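You operate a simulated robot arm through the tools that you are given. There is no shell and no other tool.

You run a simulated robot arm. Do the job below in one go: nothing can be reset, and whatever is moved stays where it is left.

TASK
Brush preserver along the batten's middle, then clamp it flat to dry.
Fine: brush it before it leaves the fence bed; brush back in its well; slide the batten under the screw clamp and wind down till the pad grips. Set down upright: preserver brush. A coat counts when it lies all over at full strength: go over it till it gets no stronger.
Where things are to end (x, y in the base frame): batten within 3 cm of [62, 87].

Only the result counts: the job must be done as asked and must still hold three seconds after the hand-in. Knocking over, shifting, dropping, spilling or breaking anything else fails it.

THE ROBOT
A 6-joint arm with a two-finger gripper, fixed in place. Base frame: the origin is at the foot of the arm, x ahead of it, y to its left, z up. Lengths are in cm, angles in rad, forces in N, time in s.
Its first joint turns from -2.897 to 2.897 rad. Payload 2.45 kg.
Tool frame: the origin (TCP) lies between the finger pads and is the grasp point; the fingertips stand 2 cm ahead of it; z points along the fingers, y is the line along which they close. Largest opening 14 cm; the body of the gripper starts 16.8 cm behind the TCP.
Orientation is that of the tool frame in the base frame, as a unit quaternion [w, x, y, z]. With the fingers straight down and closing along the base's y, the tool's x points along the base's -x, its y along +y and its z along -z.

THE INTERFACE
- The arm moves only by the tool play_rows. Its argument "plan" is a list of rows, each an object (a shift or turn left out is 0, a gripper value left out holds the last) with "fingers": the finger opening in cm, from 0 to 14; "slide": the shift along the tool's x, y, z in units of 500 mm (1.0 is 500 mm), a list of three; "delta_rot": the turn, a rotation vector about the tool's x, y, z in units of 180 degrees (1.0 is 180 degrees), a list of three. In form: [{"fingers": fingers, "slide": [x, y, z], "delta_rot": [wx, wy, wz]}, ...]. A call has 1 to 20 rows; each row is the pose to reach, as a shift and turn from the pose commanded when the call began, along the tool's axes at that moment. A call with a number of a shift or a turn outside -1 to 1 is refused whole. Rows are played at 5 a second. More than 5 cm and 0.15 rad between two rows, or a gripper value outside its range, and nothing of the call is played. Where a pose cannot be reached the arm comes as near as it can. A force on the tool above 40 N (or 10 N above the force at the start of the call, whichever is more), or a blocked arm, ends the call early, and 0.2 s more pass. Each finger travels about 4.5 cm/s and halts on what it meets, pressing with about 38 N; the grip force reading is that of the motor and also rises with nothing between the fingers. The clock runs only during rows and for 0.2 s after the last one: add rows that repeat a pose to give the fingers time. The reply holds the time, the measured pose of the TCP, the force on the tool along the base axes, the opening and the grip force, in the units named above and with some noise, with the torque about the TCP (base axes, N m) and any sound that the robot's microphone picked up.
- Cameras (640 x 400 px; columns grow to the right, rows downward): "scene" is fixed at [40.11, -65.03, 166.4]; the picture's right is [0.95, -0.32, 0.00], its down [-0.14, -0.41, -0.90] and it looks along [0.29, 0.86, -0.43] (base axes); focal length 335 px, centre (320, 200). "wrist" rides on the gripper at [7.8, 1.1, -20.9] in the tool frame; the picture's right is [-0.14, 0.99, 0.00], its down [-0.92, -0.13, -0.37] and it looks along [-0.36, -0.05, 0.93] (tool axes); focal length 280 px, centre (320, 200). There is no depth. A picture from a camera that has moved, and an enlarged one, comes with that camera's place and axes in the base frame and with its lens.
- capture(camera): a new picture of that camera. The clock stands still meanwhile.
- inspect(camera, box): a new picture of the part [left, top, right, bottom] of that camera's present view, enlarged. The clock stands still meanwhile.
- hand_in(): hands the job in; it is judged then, once.

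Nothing tells you positions but the pictures and the camera data. Unless the task says otherwise, let go and move clear before handing in.

The tools are called after ">>>" as name(argument=value, ...) on one line, values as JSON. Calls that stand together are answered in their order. play_rows: Moves the arm, as the interface text tells. Its arguments: {"type":"object","properties":{"plan":{"type":"array","items":{"type":"object","properties":{"fingers":{"type":"number"},"slide":{"type":"array","items":{"type":"number"}},"delta_rot":{"type":"array","items":{"type":"number"}}}}}},"required":["plan"]} The other tools are called the same way: capture (camera) takes a picture; inspect (camera, box) takes an enlarged picture of a part of a camera's view; hand_in () hands the job in.

At the start:

```text
clock: 0.0
tcp_pos: [56.35, 37.72, 124.84]
ee_rot: [0.0, 0.001, 1.0, 0.0]
ft_force: [-0.1, 0.3, 0.3]
torque: [0.0, -0.03, 0.0]
opening: 14.01
grip_force: 0.1
```

scene: 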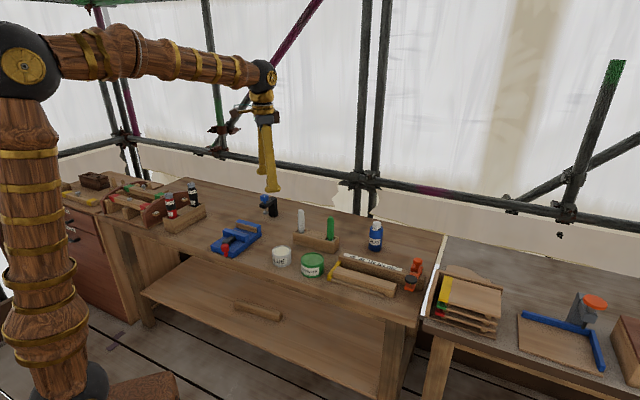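
wrist: 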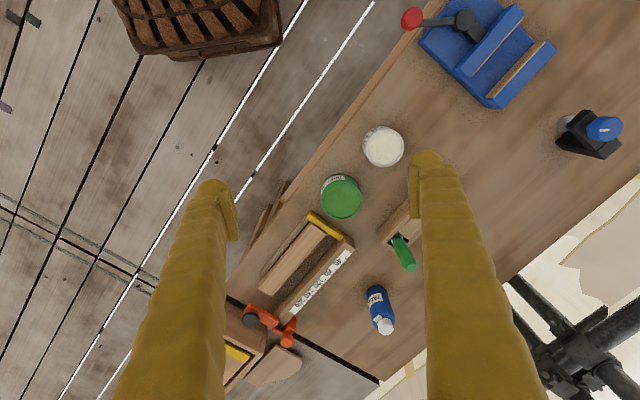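

I see a workbench with a vise, pots, two brushes in a holder, a bottle, and a fence bed with a batten. I'll zoom in to identify each thing before moving.

>>> inspect(camera="scene", box=[200, 180, 460, 340])

>>> inspect(camera="scene", box=[320, 230, 440, 305])

>>> inspect(camera="scene", box=[420, 240, 640, 380])

>>> inspect(camera="scene", box=[60, 160, 300, 300])

>>> inspect(camera="wrist", box=[220, 100, 460, 250])

>>> inspect(camera="wrist", box=[200, 200, 440, 390])

```text
2.46 times, centred on (330, 260) of scene
camera zoom: at [40.11, -65.03, 166.4], right [0.95, -0.32, 0.0], down [-0.14, -0.41, -0.9], along [0.29, 0.86, -0.43], focal length 824 px, centre (295, 52)
```

zoom: 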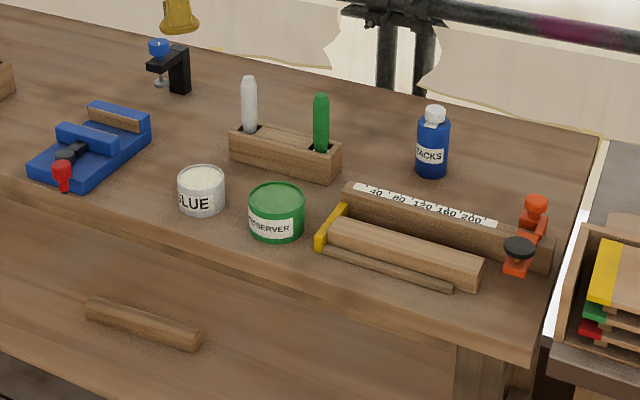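

```text
5.33 times, centred on (380, 268) of scene
camera zoom: at [40.11, -65.03, 166.4], right [0.95, -0.32, 0.0], down [-0.14, -0.41, -0.9], along [0.29, 0.86, -0.43], focal length 1785 px, centre (0, -160)
```

zoom: 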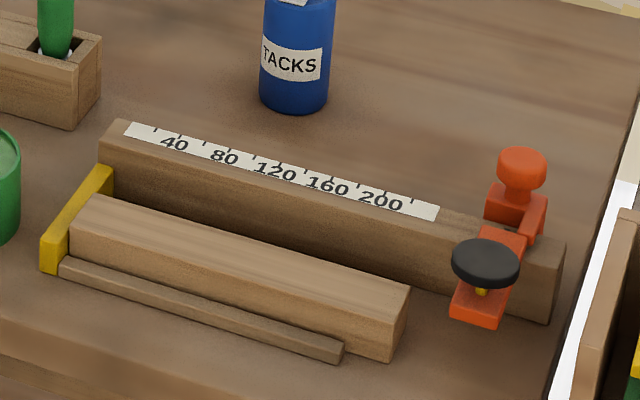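

```text
2.86 times, centred on (530, 310) of scene
camera zoom: at [40.11, -65.03, 166.4], right [0.95, -0.32, 0.0], down [-0.14, -0.41, -0.9], along [0.29, 0.86, -0.43], focal length 956 px, centre (-280, -114)
```

zoom: 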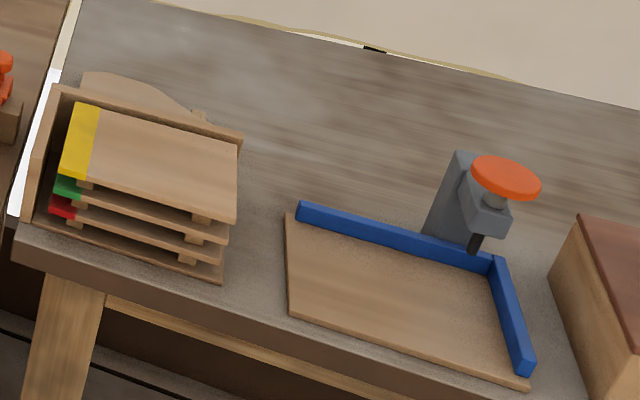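

```text
2.67 times, centred on (180, 230) of scene
camera zoom: at [40.11, -65.03, 166.4], right [0.95, -0.32, 0.0], down [-0.14, -0.41, -0.9], along [0.29, 0.86, -0.43], focal length 892 px, centre (693, 120)
```

zoom: 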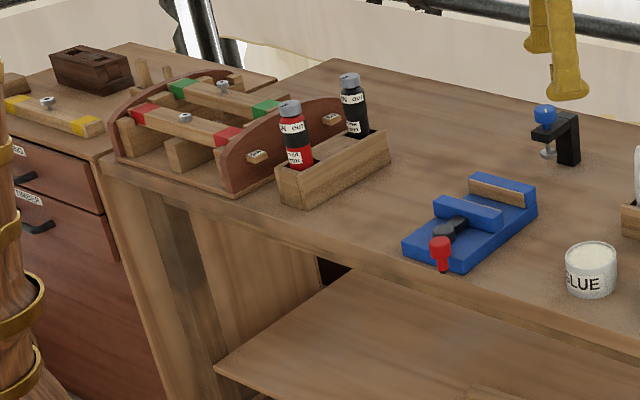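

```text
2.67 times, centred on (340, 175) of wrist
camera zoom: at [48.54, 38.77, 145.7], right [0.14, 0.99, 0.0], down [0.92, -0.13, 0.37], along [0.36, -0.05, -0.93], focal length 748 px, centre (267, 267)
```

zoom: 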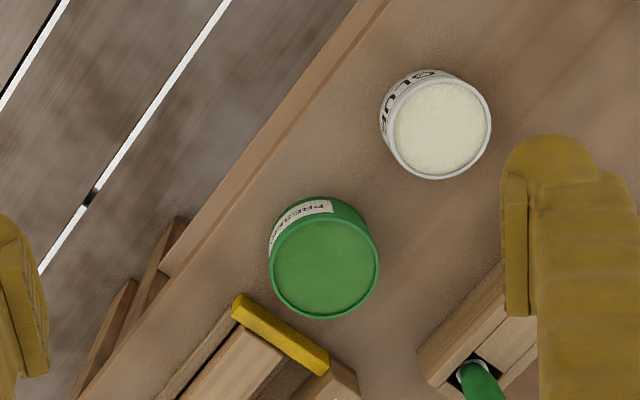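

```text
2.11 times, centred on (320, 295) of wrist
camera zoom: at [48.54, 38.77, 145.7], right [0.14, 0.99, 0.0], down [0.92, -0.13, 0.37], along [0.36, -0.05, -0.93], focal length 590 px, centre (320, 0)
```

zoom: 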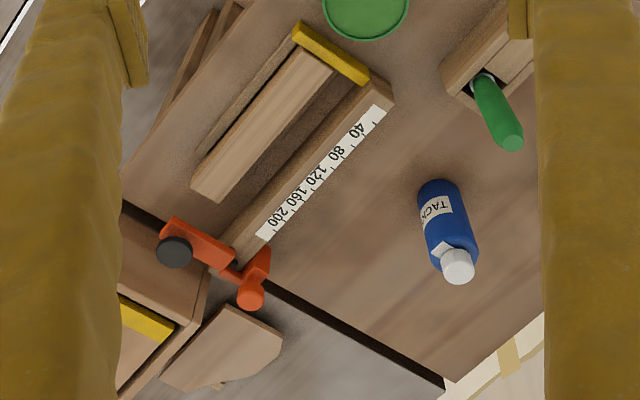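

The small black bracket with the blue knob appears to be the screw clamp near (62, 87), and the green pot, green brush and batten lie nearer. I move the hand over the clamp for a close look.

>>> play_rows(plan=[{"slide": [0.019, 0.069, 0.014], "delta_rot": [0, 0, -0.025], "fingers": 14}, {"slide": [0.037, 0.137, 0.027], "delta_rot": [0, 0, -0.05]}, {"slide": [0.056, 0.206, 0.041], "delta_rot": [0, 0, -0.075]}, {"slide": [0.075, 0.274, 0.054], "delta_rot": [0, 0, -0.1]}, {"slide": [0.094, 0.343, 0.068], "delta_rot": [0, 0, -0.125]}, {"slide": [0.112, 0.412, 0.082], "delta_rot": [0, 0, -0.15]}, {"slide": [0.131, 0.48, 0.095], "delta_rot": [0, 0, -0.175]}, {"slide": [0.15, 0.549, 0.109], "delta_rot": [0, 0, -0.2]}, {"slide": [0.168, 0.617, 0.122], "delta_rot": [0, 0, -0.225]}, {"slide": [0.187, 0.686, 0.136], "delta_rot": [0, 0, -0.25]}])

>>> capture(camera="wrist")

```text
clock: 2.2
tcp_pos: [46.58, 71.96, 117.69]
ee_rot: [0.001, -0.384, 0.924, 0.001]
ft_force: [0.7, -0.4, 0.2]
torque: [0.05, 0.03, 0.01]
opening: 13.98
grip_force: 0.2
```

```text
taken
camera wrist: at [40.35, 67.27, 138.65], right [-0.6, 0.8, 0.0], down [0.74, 0.56, 0.37], along [0.29, 0.22, -0.93], focal length 280 px, centre (320, 200)
```

wrist: 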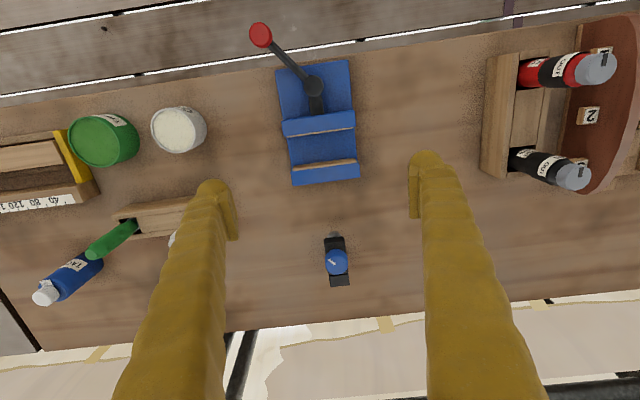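

The clamp's blue knob triangulates to about (62, 87, 95), with the vise directly in front of it. Next I look over the fence bed, pot and brushes from above.

>>> play_rows(plan=[{"slide": [0.023, -0.071, 0.005]}, {"slide": [0.046, -0.143, 0.01]}, {"slide": [0.069, -0.214, 0.02]}, {"slide": [0.091, -0.286, 0.03]}, {"slide": [0.114, -0.357, 0.04]}, {"slide": [0.137, -0.429, 0.05]}, {"slide": [0.16, -0.5, 0.06]}, {"slide": [0.183, -0.571, 0.07]}, {"slide": [0.206, -0.643, 0.08]}, {"slide": [0.229, -0.714, 0.09]}, {"slide": [0.251, -0.786, 0.1]}, {"slide": [0.274, -0.857, 0.11]}, {"slide": [0.297, -0.929, 0.12]}, {"slide": [0.32, -1.0, 0.13]}])

>>> capture(camera="wrist")

```text
clock: 5.2
tcp_pos: [71.19, 25.22, 111.74]
ee_rot: [0.001, -0.383, 0.924, 0.0]
ft_force: [0.0, -0.9, 0.4]
torque: [-0.01, 0.0, -0.03]
opening: 14.0
grip_force: 0.1
```

```text
taken
camera wrist: at [64.85, 20.5, 132.53], right [-0.6, 0.8, 0.0], down [0.74, 0.56, 0.37], along [0.29, 0.22, -0.93], focal length 280 px, centre (320, 200)
```

wrist: 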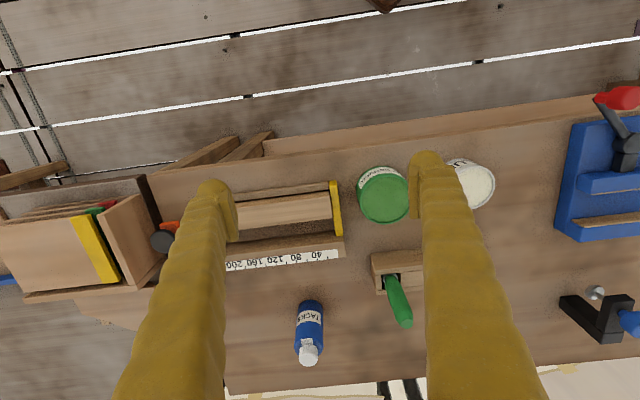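

The view shows the bed, batten, green pot and brush block; I zoom into them to measure.

>>> inspect(camera="wrist", box=[220, 130, 420, 280])

>>> inspect(camera="wrist", box=[340, 150, 440, 340])

>>> inspect(camera="wrist", box=[540, 260, 640, 360])

>>> inspect(camera="scene", box=[250, 180, 300, 230])

>>> inspect(camera="scene", box=[285, 200, 385, 290])

```text
2.67 times, centred on (320, 205) of wrist
camera zoom: at [64.85, 20.5, 132.53], right [-0.6, 0.8, 0.0], down [0.74, 0.56, 0.37], along [0.29, 0.22, -0.93], focal length 748 px, centre (320, 187)
```

zoom: 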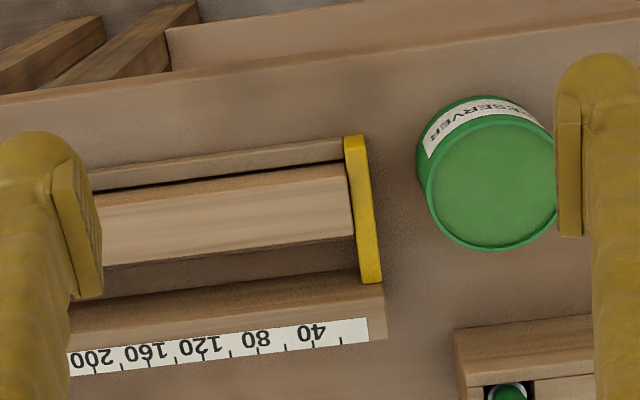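

```text
2.11 times, centred on (390, 245) of wrist
camera zoom: at [64.85, 20.5, 132.53], right [-0.6, 0.8, 0.0], down [0.74, 0.56, 0.37], along [0.29, 0.22, -0.93], focal length 590 px, centre (173, 105)
```

zoom: 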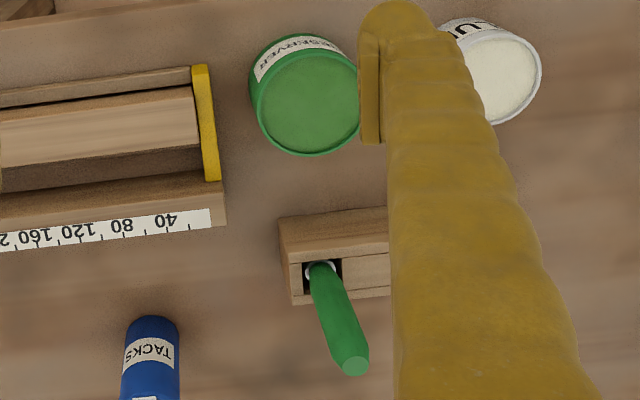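

```text
4.00 times, centred on (590, 310) of wrist
camera zoom: at [64.85, 20.5, 132.53], right [-0.6, 0.8, 0.0], down [0.74, 0.56, 0.37], along [0.29, 0.22, -0.93], focal length 1122 px, centre (-760, -240)
```

zoom: 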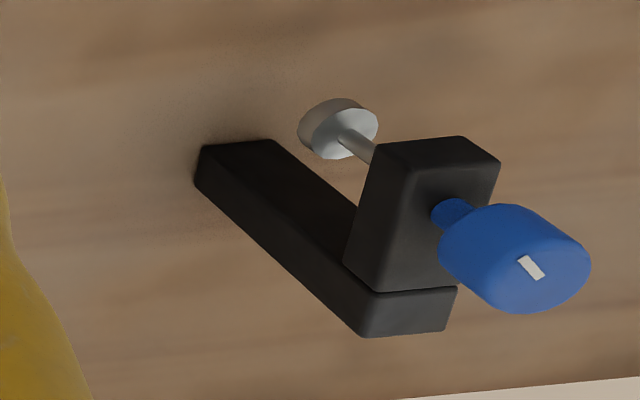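

```text
8.00 times, centred on (275, 205) of scene
camera zoom: at [40.11, -65.03, 166.4], right [0.95, -0.32, 0.0], down [-0.14, -0.41, -0.9], along [0.29, 0.86, -0.43], focal length 2677 px, centre (680, 160)
```

zoom: 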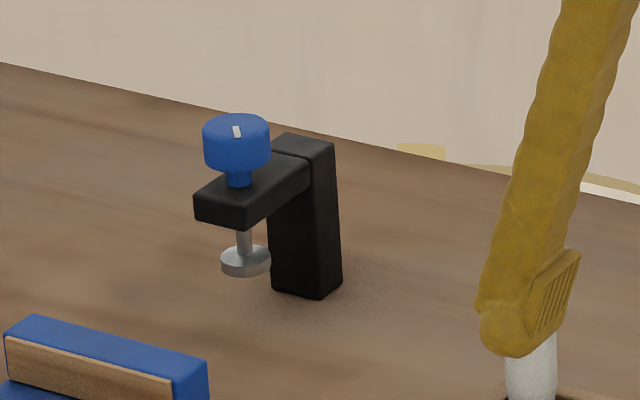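

```text
4.44 times, centred on (335, 245) of scene
camera zoom: at [40.11, -65.03, 166.4], right [0.95, -0.32, 0.0], down [-0.14, -0.41, -0.9], along [0.29, 0.86, -0.43], focal length 1487 px, centre (253, 0)
```

zoom: 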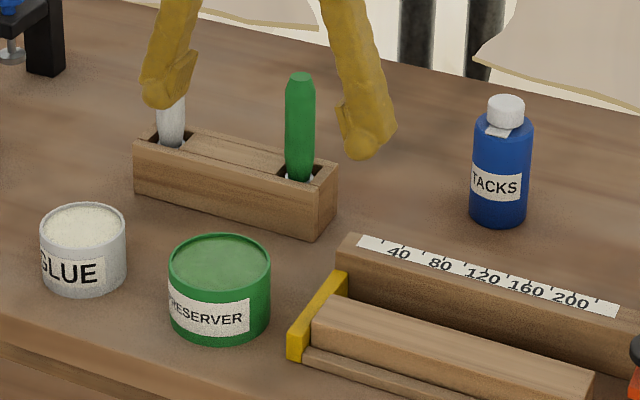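

The brush handle stands upright near (84.5, 52.6) with its top at about z 97, near full reach, so I lean the tool about 30° outward. I go to a pre-grasp point back along the tool axis and check the view.

>>> play_rows(plan=[{"slide": [-0.057, 0.025, 0.0], "delta_rot": [0, -0.021, 0], "fingers": 8}, {"slide": [-0.114, 0.05, 0.01], "delta_rot": [0, -0.042, 0]}, {"slide": [-0.171, 0.075, 0.03], "delta_rot": [0, -0.063, 0]}, {"slide": [-0.229, 0.1, 0.05], "delta_rot": [0, -0.083, 0]}, {"slide": [-0.286, 0.124, 0.075], "delta_rot": [0, -0.104, 0]}, {"slide": [-0.343, 0.149, 0.1], "delta_rot": [0, -0.125, 0]}, {"slide": [-0.4, 0.174, 0.125], "delta_rot": [0, -0.146, 0]}, {"slide": [-0.457, 0.199, 0.15], "delta_rot": [0, -0.1667, 0]}])

>>> capture(camera="wrist")

>>> inspect(camera="scene", box=[270, 150, 430, 270])

```text
clock: 7.0
tcp_pos: [80.27, 48.34, 104.09]
ee_rot: [0.24, -0.369, 0.892, 0.1]
ft_force: [0.0, -0.1, -0.3]
torque: [0.03, 0.01, 0.0]
opening: 8.0
grip_force: 0.1
```

```text
taken
camera wrist: at [67.29, 36.98, 118.3], right [-0.62, 0.78, 0.07], down [0.52, 0.34, 0.78], along [0.59, 0.52, -0.62], focal length 280 px, centre (320, 200)
```

wrist: 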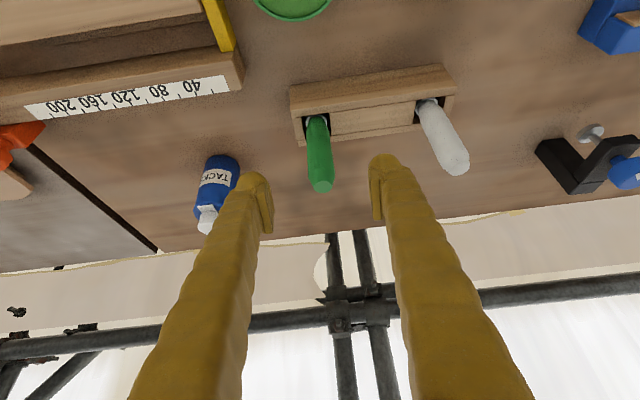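

```text
3.33 times, centred on (350, 210) of scene
camera zoom: at [40.11, -65.03, 166.4], right [0.95, -0.32, 0.0], down [-0.14, -0.41, -0.9], along [0.29, 0.86, -0.43], focal length 1116 px, centre (220, 167)
```

zoom: 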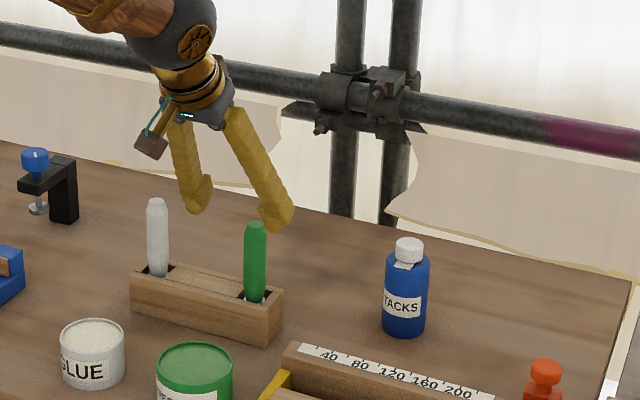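

The handle is centred between the fingers, so I advance 12.5 cm along the tool axis and close on the green handle.

>>> play_rows(plan=[{"slide": [0.002, 0, 0.063]}, {"slide": [0.005, 0, 0.126]}, {"slide": [0.008, 0, 0.19]}, {"slide": [0.01, 0, 0.253]}, {"slide": [0.01, 0, 0.253]}])

>>> capture(camera="wrist")

>>> inspect(camera="scene", box=[290, 190, 390, 270])

```text
clock: 8.2
tcp_pos: [84.39, 52.93, 92.97]
ee_rot: [0.239, -0.37, 0.893, 0.099]
ft_force: [0.4, 0.2, -0.3]
torque: [0.03, -0.01, 0.03]
opening: 7.98
grip_force: 0.2
```

```text
taken
camera wrist: at [71.39, 41.63, 107.17], right [-0.62, 0.78, 0.07], down [0.52, 0.34, 0.78], along [0.59, 0.52, -0.62], focal length 280 px, centre (320, 200)
```

wrist: 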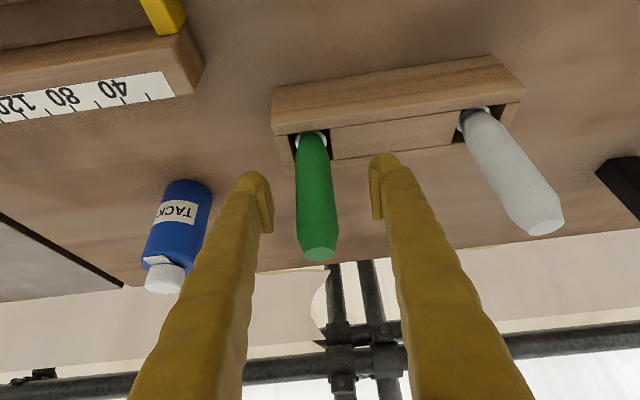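

```text
5.00 times, centred on (340, 230) of scene
camera zoom: at [40.11, -65.03, 166.4], right [0.95, -0.32, 0.0], down [-0.14, -0.41, -0.9], along [0.29, 0.86, -0.43], focal length 1673 px, centre (220, 50)
```

zoom: 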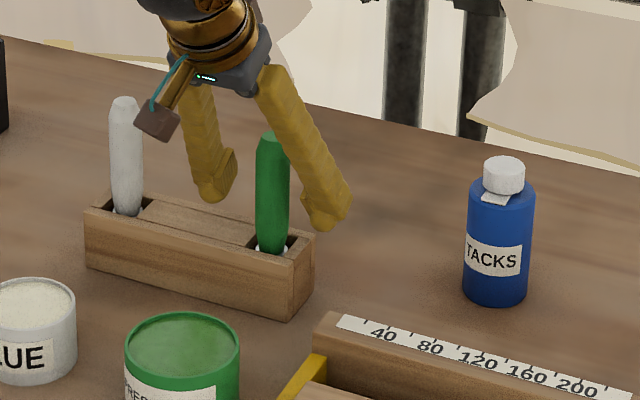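

The handle sits about 4 mm to one side; I centre on it and close the fingers.

>>> play_rows(plan=[{"slide": [0, -0.007, 0]}, {"slide": [0, -0.007, 0], "fingers": 5}, {"slide": [0, -0.007, 0], "fingers": 3.5}, {"slide": [0, -0.007, 0], "fingers": 1}, {"slide": [0, -0.007, 0], "fingers": 0}, {"slide": [0, -0.007, 0], "fingers": 0}, {"slide": [0, -0.007, 0], "fingers": 0}])

>>> capture(camera="wrist")

```text
clock: 9.8
tcp_pos: [84.57, 52.8, 93.08]
ee_rot: [0.24, -0.369, 0.893, 0.099]
ft_force: [-0.8, 0.9, -0.3]
torque: [0.03, 0.04, 0.02]
opening: 2.78
grip_force: 37.9
```

```text
taken
camera wrist: at [71.62, 41.33, 107.16], right [-0.62, 0.78, 0.07], down [0.52, 0.34, 0.78], along [0.59, 0.52, -0.62], focal length 280 px, centre (320, 200)
```

wrist: 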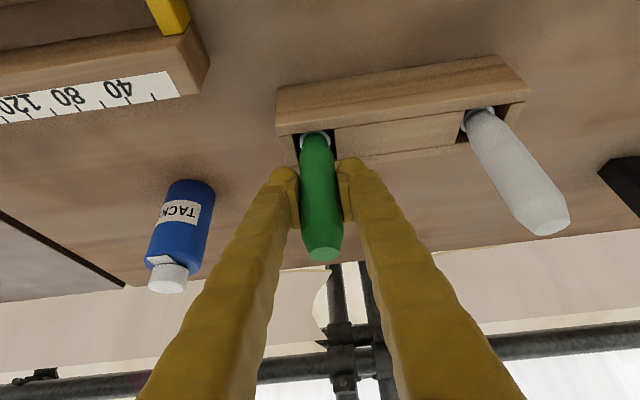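

Grip holds at 2.78 cm with 38 N. I lift the brush straight up 14 cm and look at its bristles.

>>> play_rows(plan=[{"slide": [-0.02, 0, -0.0346]}, {"slide": [-0.04, 0, -0.0693]}, {"slide": [-0.07, 0, -0.1212]}, {"slide": [-0.105, 0, -0.1819]}, {"slide": [-0.14, 0, -0.2425]}, {"slide": [-0.14, 0, -0.2425]}])

>>> capture(camera="wrist")

>>> inspect(camera="scene", box=[280, 150, 400, 270])

```text
clock: 11.2
tcp_pos: [84.75, 52.61, 106.99]
ee_rot: [0.239, -0.369, 0.892, 0.099]
ft_force: [-0.5, 0.0, 0.0]
torque: [0.01, 0.02, -0.04]
opening: 2.78
grip_force: 37.8
```

```text
taken
camera wrist: at [71.68, 41.3, 121.2], right [-0.62, 0.78, 0.07], down [0.52, 0.34, 0.78], along [0.59, 0.52, -0.62], focal length 280 px, centre (320, 200)
```

wrist: 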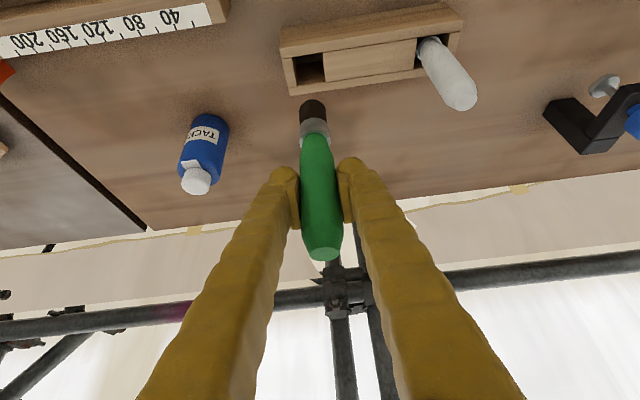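

```text
3.33 times, centred on (340, 210) of scene
camera zoom: at [40.11, -65.03, 166.4], right [0.95, -0.32, 0.0], down [-0.14, -0.41, -0.9], along [0.29, 0.86, -0.43], focal length 1116 px, centre (253, 167)
```

zoom: 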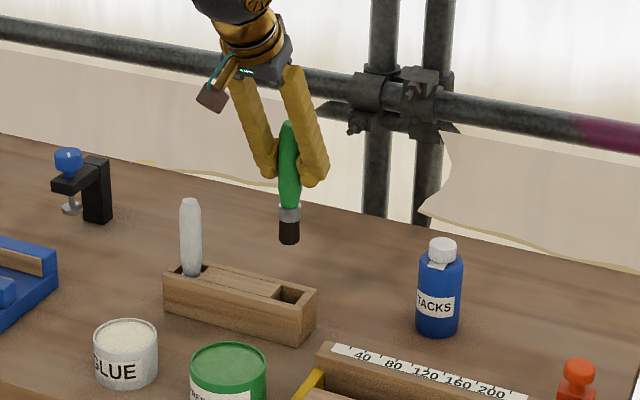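

The brush is free, about 11–12 cm from grip to bristle tip. I carry it over the green pot at about (71.9, 40).

>>> play_rows(plan=[{"slide": [0.052, 0, -0.03]}, {"slide": [0.104, 0, -0.06]}, {"slide": [0.156, 0, -0.09]}, {"slide": [0.208, 0, -0.12]}, {"slide": [0.26, 0, -0.15]}, {"slide": [0.311, 0, -0.1796]}, {"slide": [0.311, 0, -0.1796]}])

>>> capture(camera="wrist")

>>> inspect(camera="scene", box=[250, 180, 370, 300])

```text
clock: 12.8
tcp_pos: [72.21, 39.87, 106.78]
ee_rot: [0.239, -0.369, 0.893, 0.099]
ft_force: [-0.3, 0.0, -1.0]
torque: [0.0, -0.03, 0.02]
opening: 2.79
grip_force: 38.1
```

```text
taken
camera wrist: at [59.27, 28.47, 120.95], right [-0.62, 0.78, 0.07], down [0.52, 0.34, 0.78], along [0.59, 0.52, -0.62], focal length 280 px, centre (320, 200)
```

wrist: 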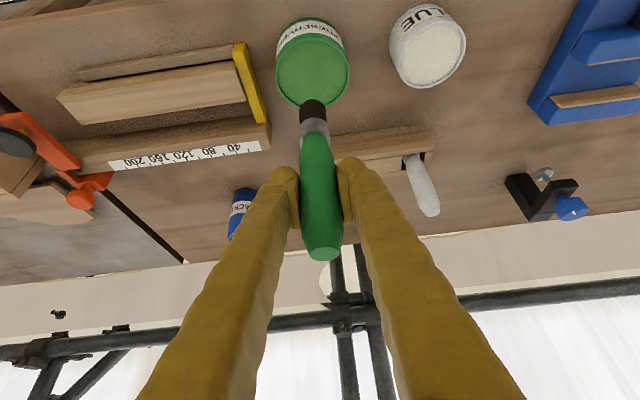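

```text
3.33 times, centred on (310, 240) of scene
camera zoom: at [40.11, -65.03, 166.4], right [0.95, -0.32, 0.0], down [-0.14, -0.41, -0.9], along [0.29, 0.86, -0.43], focal length 1116 px, centre (353, 67)
```

zoom: 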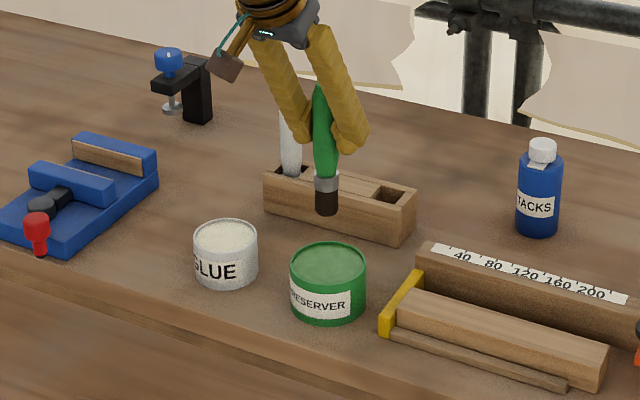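

The brush is above the pot to within about 0.7 cm. I lower it slowly, dipping the bristles a few centimetres below the rim.

>>> play_rows(plan=[{"slide": [0.0186, 0.0042, 0.0124]}, {"slide": [0.0386, 0.0042, 0.0471]}, {"slide": [0.0586, 0.0042, 0.0817]}, {"slide": [0.0736, 0.0042, 0.1077]}, {"slide": [0.0886, 0.0042, 0.1337]}, {"slide": [0.0986, 0.0042, 0.151]}, {"slide": [0.1086, 0.0042, 0.1683]}, {"slide": [0.1086, 0.0042, 0.1683]}, {"slide": [0.1086, 0.0042, 0.1683]}])

>>> capture(camera="wrist")

>>> inspect(camera="scene", box=[270, 200, 370, 290])

```text
clock: 14.6
tcp_pos: [71.5, 39.63, 96.96]
ee_rot: [0.24, -0.371, 0.892, 0.099]
ft_force: [-2.0, -1.6, 7.7]
torque: [-0.27, 0.24, -0.01]
opening: 2.56
grip_force: 38.0
stopped in row 9: the force on the tool passed its limit at 40 N (the readings are from after the stop); the commanded pose is now the measured one
```

```text
taken
camera wrist: at [58.6, 28.17, 111.15], right [-0.62, 0.78, 0.07], down [0.52, 0.34, 0.78], along [0.59, 0.52, -0.62], focal length 280 px, centre (320, 200)
```

wrist: 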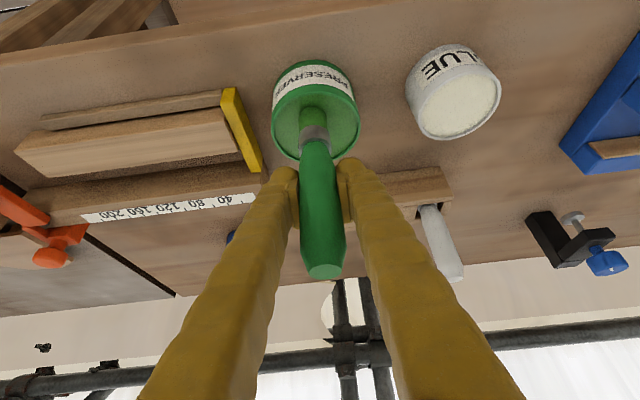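

```text
4.44 times, centred on (320, 245) of scene
camera zoom: at [40.11, -65.03, 166.4], right [0.95, -0.32, 0.0], down [-0.14, -0.41, -0.9], along [0.29, 0.86, -0.43], focal length 1487 px, centre (320, 0)
```

zoom: 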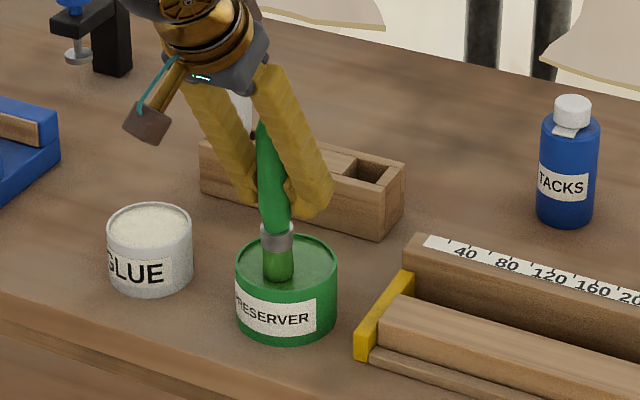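

The bristles touched bottom and turned green, but the brush slid up about 1.4 cm in the grip. I lift it clear and zoom in on the batten to measure it.

>>> play_rows(plan=[{"slide": [-0.01, 0, -0.0173]}, {"slide": [-0.03, 0, -0.052]}, {"slide": [-0.06, 0, -0.1039]}, {"slide": [-0.09, 0, -0.1559]}, {"slide": [-0.09, 0, -0.1559]}])

>>> capture(camera="wrist")

>>> inspect(camera="wrist", box=[0, 20, 360, 220])

>>> inspect(camera="scene", box=[270, 170, 370, 270])

```text
clock: 15.8
tcp_pos: [71.37, 39.41, 105.99]
ee_rot: [0.241, -0.369, 0.892, 0.099]
ft_force: [0.1, 0.9, -1.7]
torque: [0.02, -0.01, 0.03]
opening: 2.53
grip_force: 38.5
```

```text
taken
camera wrist: at [58.43, 28.0, 120.15], right [-0.62, 0.78, 0.07], down [0.52, 0.34, 0.78], along [0.59, 0.52, -0.62], focal length 280 px, centre (320, 200)
```

wrist: 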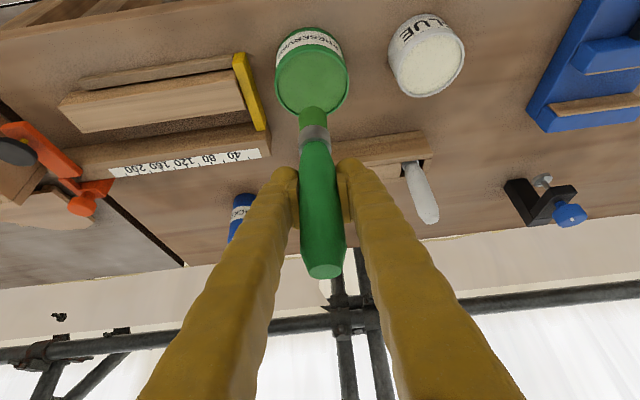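

```text
1.78 times, centred on (180, 120) of wrist
camera zoom: at [58.43, 28.0, 120.15], right [-0.62, 0.78, 0.07], down [0.52, 0.34, 0.78], along [0.59, 0.52, -0.62], focal length 498 px, centre (569, 342)
```

zoom: 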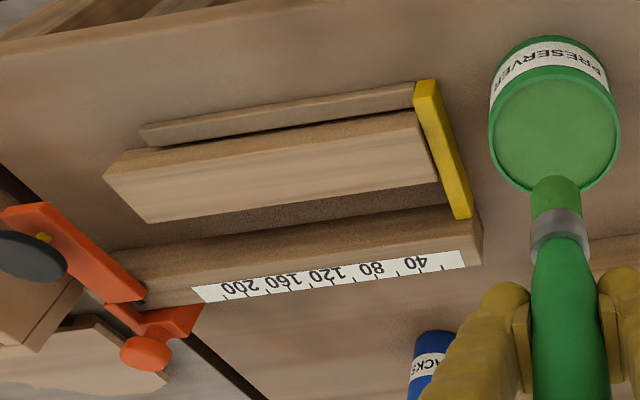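

```text
4.00 times, centred on (320, 220) of scene
camera zoom: at [40.11, -65.03, 166.4], right [0.95, -0.32, 0.0], down [-0.14, -0.41, -0.9], along [0.29, 0.86, -0.43], focal length 1339 px, centre (320, 120)
```

zoom: 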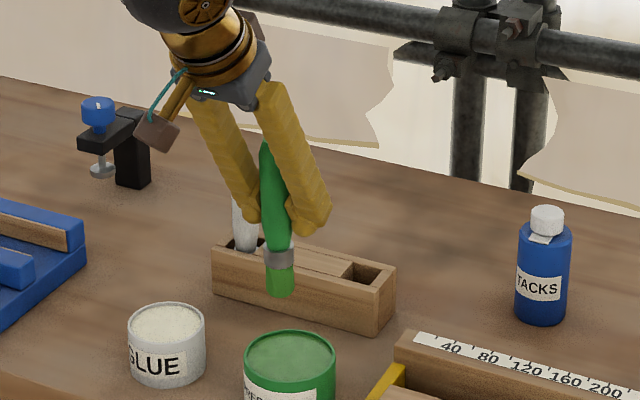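

I zoom in more tightly on the batten's corners to fix its lines.

>>> inspect(camera="wrist", box=[40, 60, 160, 140])

>>> inspect(camera="wrist", box=[170, 40, 290, 180])

>>> inspect(camera="scene", box=[325, 245, 445, 315])

```text
5.00 times, centred on (100, 100) of wrist
camera zoom: at [58.43, 28.0, 120.15], right [-0.62, 0.78, 0.07], down [0.52, 0.34, 0.78], along [0.59, 0.52, -0.62], focal length 1402 px, centre (1420, 700)
```

zoom: 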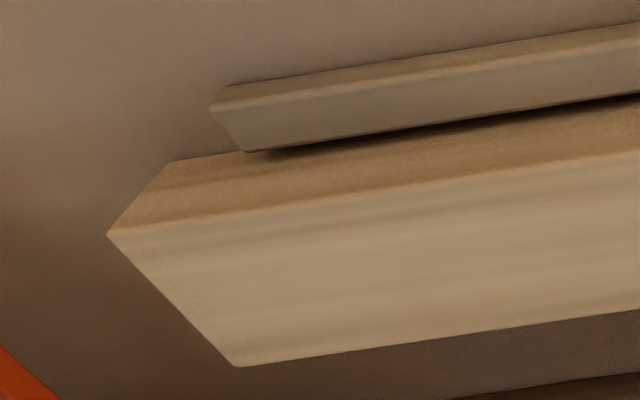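

```text
2.86 times, centred on (230, 110) of wrist
camera zoom: at [58.43, 28.0, 120.15], right [-0.62, 0.78, 0.07], down [0.52, 0.34, 0.78], along [0.59, 0.52, -0.62], focal length 801 px, centre (577, 457)
```

zoom: 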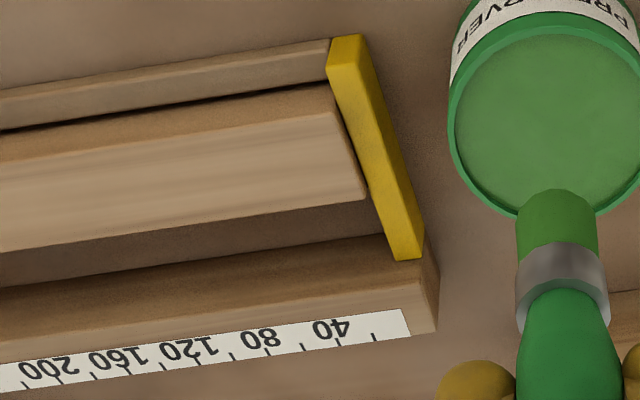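

```text
5.33 times, centred on (385, 280) of scene
camera zoom: at [40.11, -65.03, 166.4], right [0.95, -0.32, 0.0], down [-0.14, -0.41, -0.9], along [0.29, 0.86, -0.43], focal length 1785 px, centre (-27, -227)
```

zoom: 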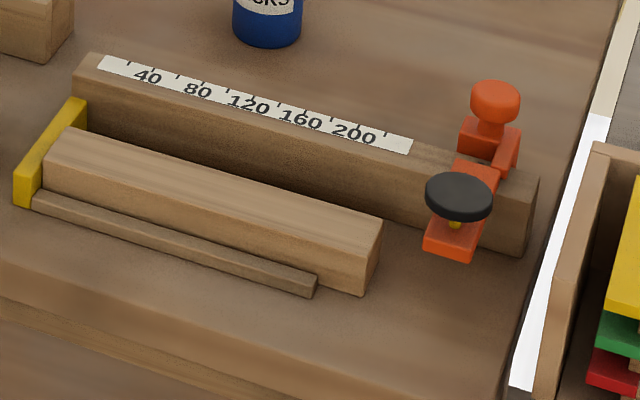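

The batten is about 24 × 4.2 cm, its top near z 85.3, centred near (88, 25.7) and lying along (0.707, −0.707). I carry the loaded brush over its stop end and check the alignment before lowering.

>>> play_rows(plan=[{"slide": [-0.006, -0.057, 0.004]}, {"slide": [-0.012, -0.114, 0.007]}, {"slide": [-0.018, -0.171, 0.011]}, {"slide": [-0.03, -0.2277, 0.02]}, {"slide": [-0.01, -0.2277, 0.07]}, {"slide": [0.0145, -0.2277, 0.107]}, {"slide": [0.0145, -0.2277, 0.107]}])

>>> capture(camera="wrist")

>>> inspect(camera="scene", box=[300, 200, 440, 310])

```text
clock: 17.4
tcp_pos: [80.96, 33.14, 100.87]
ee_rot: [0.242, -0.369, 0.892, 0.098]
ft_force: [0.2, -1.3, -0.3]
torque: [0.03, 0.0, -0.01]
opening: 2.54
grip_force: 37.8
```

```text
taken
camera wrist: at [68.05, 21.64, 115.04], right [-0.62, 0.78, 0.07], down [0.52, 0.34, 0.78], along [0.59, 0.52, -0.62], focal length 280 px, centre (320, 200)
```

wrist: 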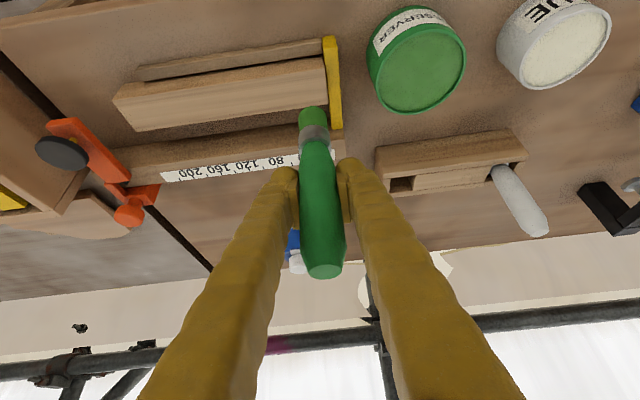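

```text
3.64 times, centred on (370, 255) of scene
camera zoom: at [40.11, -65.03, 166.4], right [0.95, -0.32, 0.0], down [-0.14, -0.41, -0.9], along [0.29, 0.86, -0.43], focal length 1217 px, centre (138, 0)
```

zoom: 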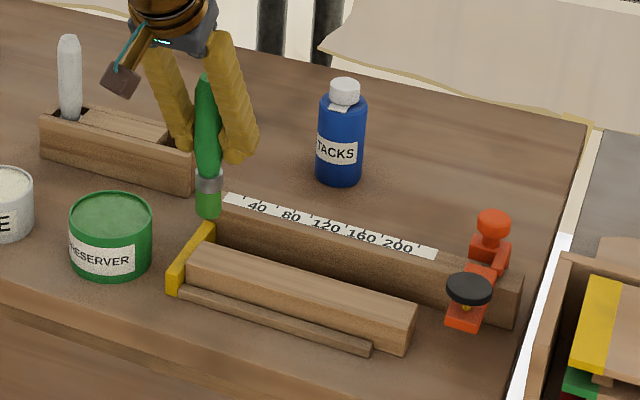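

The brush tip is near the stop end; I move 2 cm further along the batten to stay clear of the yellow stop and lower to just above the wood.

>>> play_rows(plan=[{"slide": [0, -0.02, 0]}, {"slide": [0, -0.04, 0]}, {"slide": [0.016, -0.04, 0.0277]}, {"slide": [0.032, -0.04, 0.0554]}, {"slide": [0.032, -0.04, 0.0554]}])

>>> inspect(camera="wrist", box=[150, 20, 390, 170])

>>> inspect(camera="scene", box=[330, 220, 430, 300])

```text
clock: 18.6
tcp_pos: [82.34, 31.39, 97.71]
ee_rot: [0.241, -0.369, 0.892, 0.099]
ft_force: [0.6, 0.2, -0.5]
torque: [-0.03, -0.05, 0.03]
opening: 2.52
grip_force: 38.3
```

```text
2.67 times, centred on (270, 95) of wrist
camera zoom: at [69.44, 20.07, 111.83], right [-0.62, 0.78, 0.07], down [0.52, 0.34, 0.78], along [0.59, 0.52, -0.62], focal length 748 px, centre (453, 480)
```

zoom: 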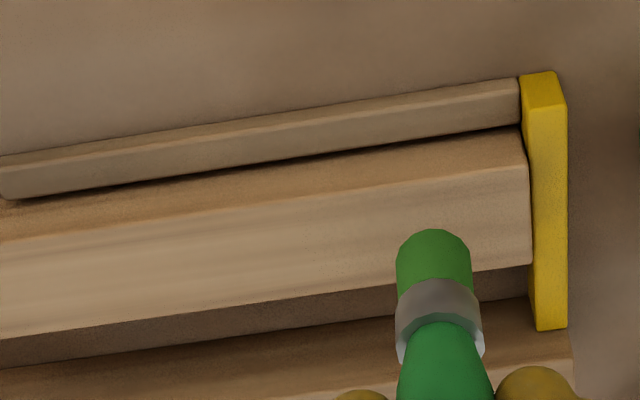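

```text
5.00 times, centred on (380, 260) of scene
camera zoom: at [40.11, -65.03, 166.4], right [0.95, -0.32, 0.0], down [-0.14, -0.41, -0.9], along [0.29, 0.86, -0.43], focal length 1673 px, centre (20, -100)
```

zoom: 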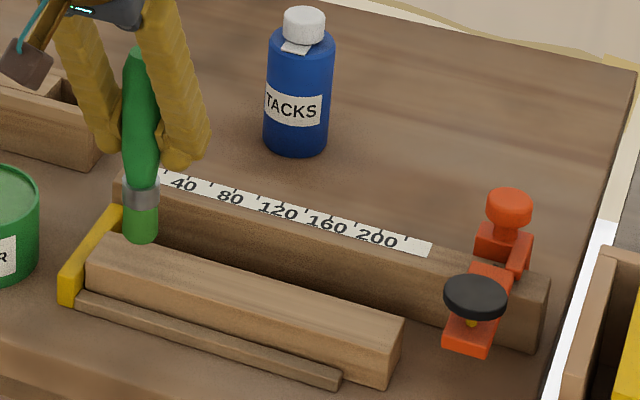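

Both views suggest the tip is about 1.5–2 cm above the wood and roughly centred. I lower in small steps and watch the force.

>>> play_rows(plan=[{"slide": [0.0008, 0, 0.0134]}, {"slide": [0.0048, 0, 0.0203]}, {"slide": [0.0068, 0, 0.0238]}, {"slide": [0.0078, 0, 0.0255]}, {"slide": [0.0078, 0, 0.0255]}])

>>> inspect(camera="wrist", box=[150, 20, 390, 170])

>>> inspect(camera="scene", box=[330, 220, 430, 300])

```text
clock: 19.8
tcp_pos: [82.78, 31.8, 96.44]
ee_rot: [0.241, -0.37, 0.892, 0.099]
ft_force: [-0.6, -0.7, -0.2]
torque: [0.02, -0.03, 0.02]
opening: 2.54
grip_force: 37.6
```

```text
2.67 times, centred on (270, 95) of wrist
camera zoom: at [69.76, 20.34, 110.54], right [-0.62, 0.78, 0.07], down [0.52, 0.34, 0.78], along [0.59, 0.52, -0.62], focal length 748 px, centre (453, 480)
```

zoom: 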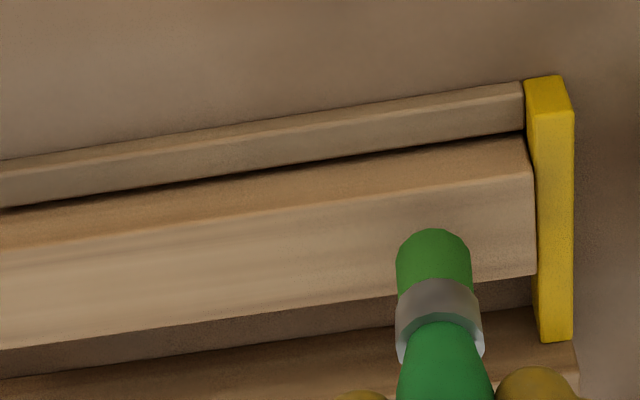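

```text
5.00 times, centred on (380, 260) of scene
camera zoom: at [40.11, -65.03, 166.4], right [0.95, -0.32, 0.0], down [-0.14, -0.41, -0.9], along [0.29, 0.86, -0.43], focal length 1673 px, centre (20, -100)
```

zoom: 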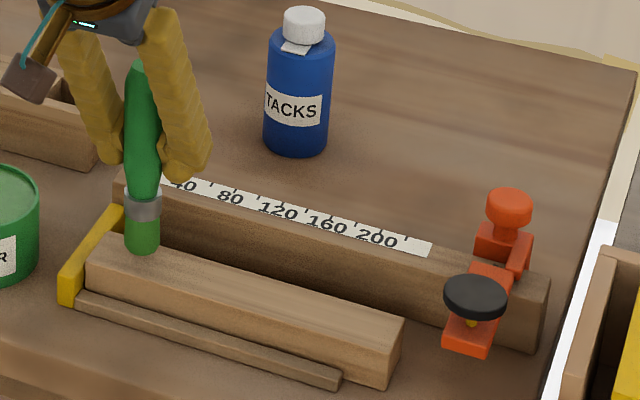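

No contact yet, with an estimated 0.6–1.2 cm left. I continue down in 2 mm steps.

>>> play_rows(plan=[{"slide": [0.002, 0, 0.0035]}, {"slide": [0.004, 0, 0.0069]}, {"slide": [0.006, 0, 0.0104]}, {"slide": [0.007, 0, 0.0121]}, {"slide": [0.007, 0, 0.0121]}])

>>> inspect(camera="wrist", box=[150, 20, 390, 170])

```text
clock: 21.0
tcp_pos: [82.64, 31.71, 95.68]
ee_rot: [0.241, -0.369, 0.892, 0.099]
ft_force: [0.6, -0.2, -0.6]
torque: [0.01, 0.0, 0.0]
opening: 2.53
grip_force: 37.9
```

```text
2.67 times, centred on (270, 95) of wrist
camera zoom: at [69.72, 20.38, 109.91], right [-0.62, 0.78, 0.07], down [0.52, 0.34, 0.78], along [0.59, 0.52, -0.62], focal length 748 px, centre (453, 480)
```

zoom: 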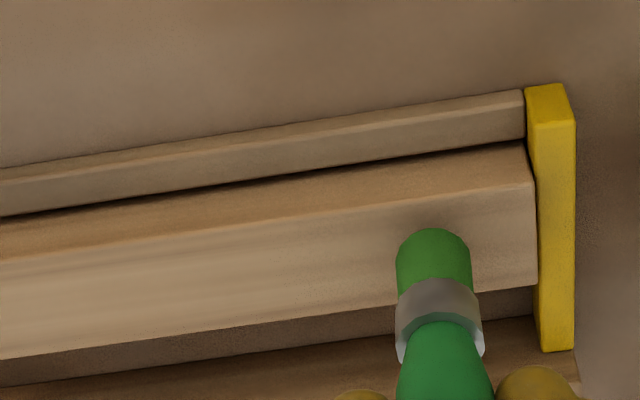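

A soft shadow now shows under the bristles, so contact is close. I take smaller steps.

>>> play_rows(plan=[{"slide": [0.001, 0, 0.0017]}, {"slide": [0.002, 0, 0.0035]}, {"slide": [0.003, 0, 0.0052]}, {"slide": [0.003, 0, 0.0052]}])

```text
clock: 22.0
tcp_pos: [82.73, 31.65, 95.48]
ee_rot: [0.241, -0.369, 0.892, 0.098]
ft_force: [0.5, -0.4, -1.1]
torque: [0.01, -0.01, -0.02]
opening: 2.55
grip_force: 37.8
```

>>> play_rows(plan=[{"slide": [0.001, 0, 0.0017]}, {"slide": [0.002, 0, 0.0035]}, {"slide": [0.003, 0, 0.0052]}, {"slide": [0.003, 0, 0.0052]}])

>>> inspect(camera="wrist", box=[150, 20, 390, 170])

>>> inspect(camera="scene", box=[330, 220, 430, 300])

```text
clock: 23.0
tcp_pos: [82.75, 31.75, 95.33]
ee_rot: [0.241, -0.369, 0.892, 0.099]
ft_force: [-0.5, -0.5, -0.9]
torque: [0.03, 0.0, -0.01]
opening: 2.55
grip_force: 38.0
```

```text
2.67 times, centred on (270, 95) of wrist
camera zoom: at [69.74, 20.33, 109.4], right [-0.62, 0.78, 0.07], down [0.52, 0.34, 0.78], along [0.59, 0.52, -0.62], focal length 748 px, centre (453, 480)
```

zoom: 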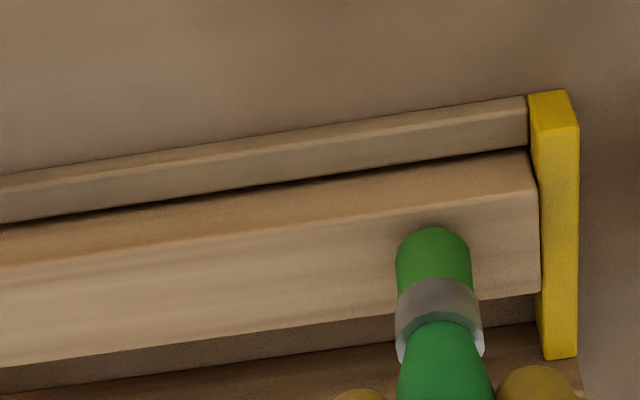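

```text
5.00 times, centred on (380, 260) of scene
camera zoom: at [40.11, -65.03, 166.4], right [0.95, -0.32, 0.0], down [-0.14, -0.41, -0.9], along [0.29, 0.86, -0.43], focal length 1673 px, centre (20, -100)
```

zoom: 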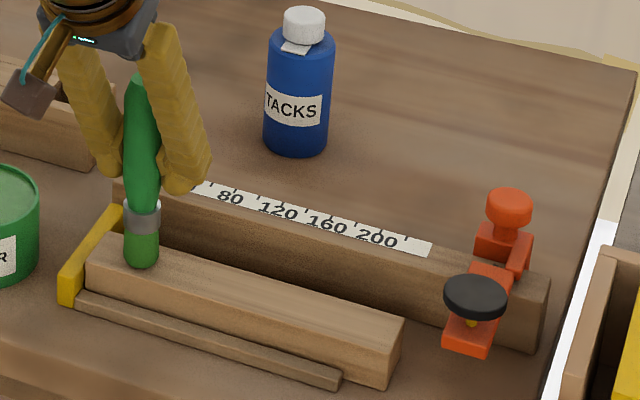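

>>> play_rows(plan=[{"slide": [0.001, 0, 0.0017]}, {"slide": [0.002, 0, 0.0035]}, {"slide": [0.003, 0, 0.0052]}, {"slide": [0.003, 0, 0.0052]}])

```text
clock: 24.0
tcp_pos: [82.72, 31.81, 95.07]
ee_rot: [0.241, -0.37, 0.892, 0.099]
ft_force: [0.2, 0.2, -0.9]
torque: [0.0, -0.01, 0.02]
opening: 2.54
grip_force: 38.1
```

>>> play_rows(plan=[{"slide": [0.001, 0, 0.0017]}, {"slide": [0.002, 0, 0.0035]}, {"slide": [0.003, 0, 0.0052]}, {"slide": [0.003, 0, 0.0052]}])

>>> inspect(camera="wrist", box=[200, 40, 380, 160])

>>> inspect(camera="scene", box=[330, 240, 390, 290])

```text
clock: 25.0
tcp_pos: [82.78, 31.72, 94.88]
ee_rot: [0.242, -0.37, 0.891, 0.099]
ft_force: [2.6, 8.7, 36.6]
torque: [0.68, 0.53, 0.07]
opening: 2.56
grip_force: 38.0
```

```text
3.33 times, centred on (290, 100) of wrist
camera zoom: at [69.8, 20.42, 108.9], right [-0.62, 0.78, 0.07], down [0.52, 0.34, 0.78], along [0.59, 0.52, -0.62], focal length 935 px, centre (420, 533)
```

zoom: 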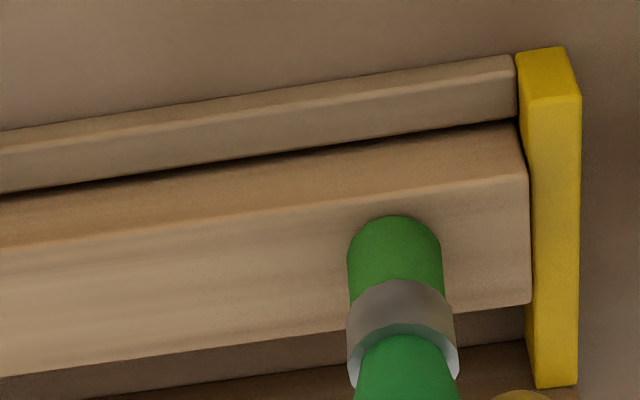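

```text
8.00 times, centred on (360, 265) of scene
camera zoom: at [40.11, -65.03, 166.4], right [0.95, -0.32, 0.0], down [-0.14, -0.41, -0.9], along [0.29, 0.86, -0.43], focal length 2677 px, centre (0, -320)
```

zoom: 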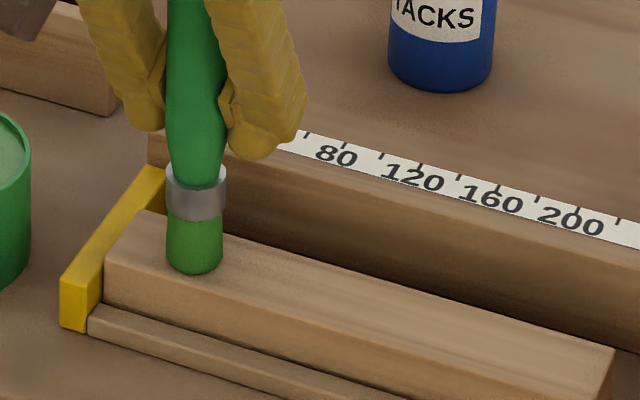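

Firm contact: 37 N upward at TCP z about 94.9. I ease off about 1.5 mm to a light pressure.

>>> play_rows(plan=[{"slide": [-0.0008, 0, -0.0014]}, {"slide": [-0.0015, 0, -0.0026]}, {"slide": [-0.0015, 0, -0.0026]}])

```text
clock: 25.8
tcp_pos: [82.61, 31.64, 94.8]
ee_rot: [0.24, -0.369, 0.892, 0.098]
ft_force: [2.9, 3.4, 19.1]
torque: [0.31, 0.21, 0.06]
opening: 2.51
grip_force: 38.1
```

Pressure is 19 N; I ease off slightly more, stroke toward the stop, then sweep along the batten's centreline.

>>> play_rows(plan=[{"slide": [-0.001, 0.006, -0.0017]}, {"slide": [-0.001, 0.015, -0.0017]}, {"slide": [-0.001, 0.025, -0.0017]}, {"slide": [-0.001, 0.035, -0.0017]}, {"slide": [-0.001, 0.042, -0.0017]}, {"slide": [-0.001, 0.042, -0.0017]}])

>>> inspect(camera="wrist", box=[200, 40, 380, 160])

>>> inspect(camera="scene", box=[330, 240, 390, 290])

```text
clock: 27.2
tcp_pos: [81.19, 33.22, 94.83]
ee_rot: [0.24, -0.369, 0.892, 0.098]
ft_force: [0.2, -0.1, -0.1]
torque: [0.03, 0.01, -0.01]
opening: 2.52
grip_force: 38.1
```

```text
3.33 times, centred on (290, 100) of wrist
camera zoom: at [68.31, 21.79, 108.9], right [-0.62, 0.78, 0.07], down [0.52, 0.34, 0.78], along [0.59, 0.52, -0.62], focal length 935 px, centre (420, 533)
```

zoom: 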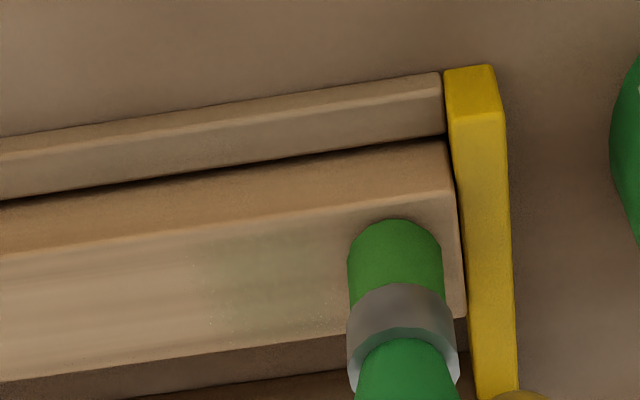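

```text
8.00 times, centred on (360, 265) of scene
camera zoom: at [40.11, -65.03, 166.4], right [0.95, -0.32, 0.0], down [-0.14, -0.41, -0.9], along [0.29, 0.86, -0.43], focal length 2677 px, centre (0, -320)
```

zoom: 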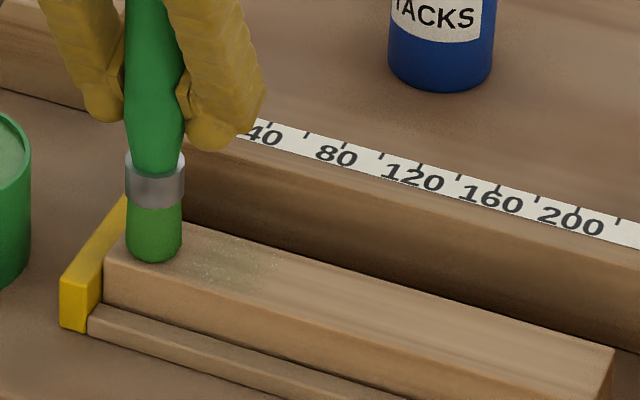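

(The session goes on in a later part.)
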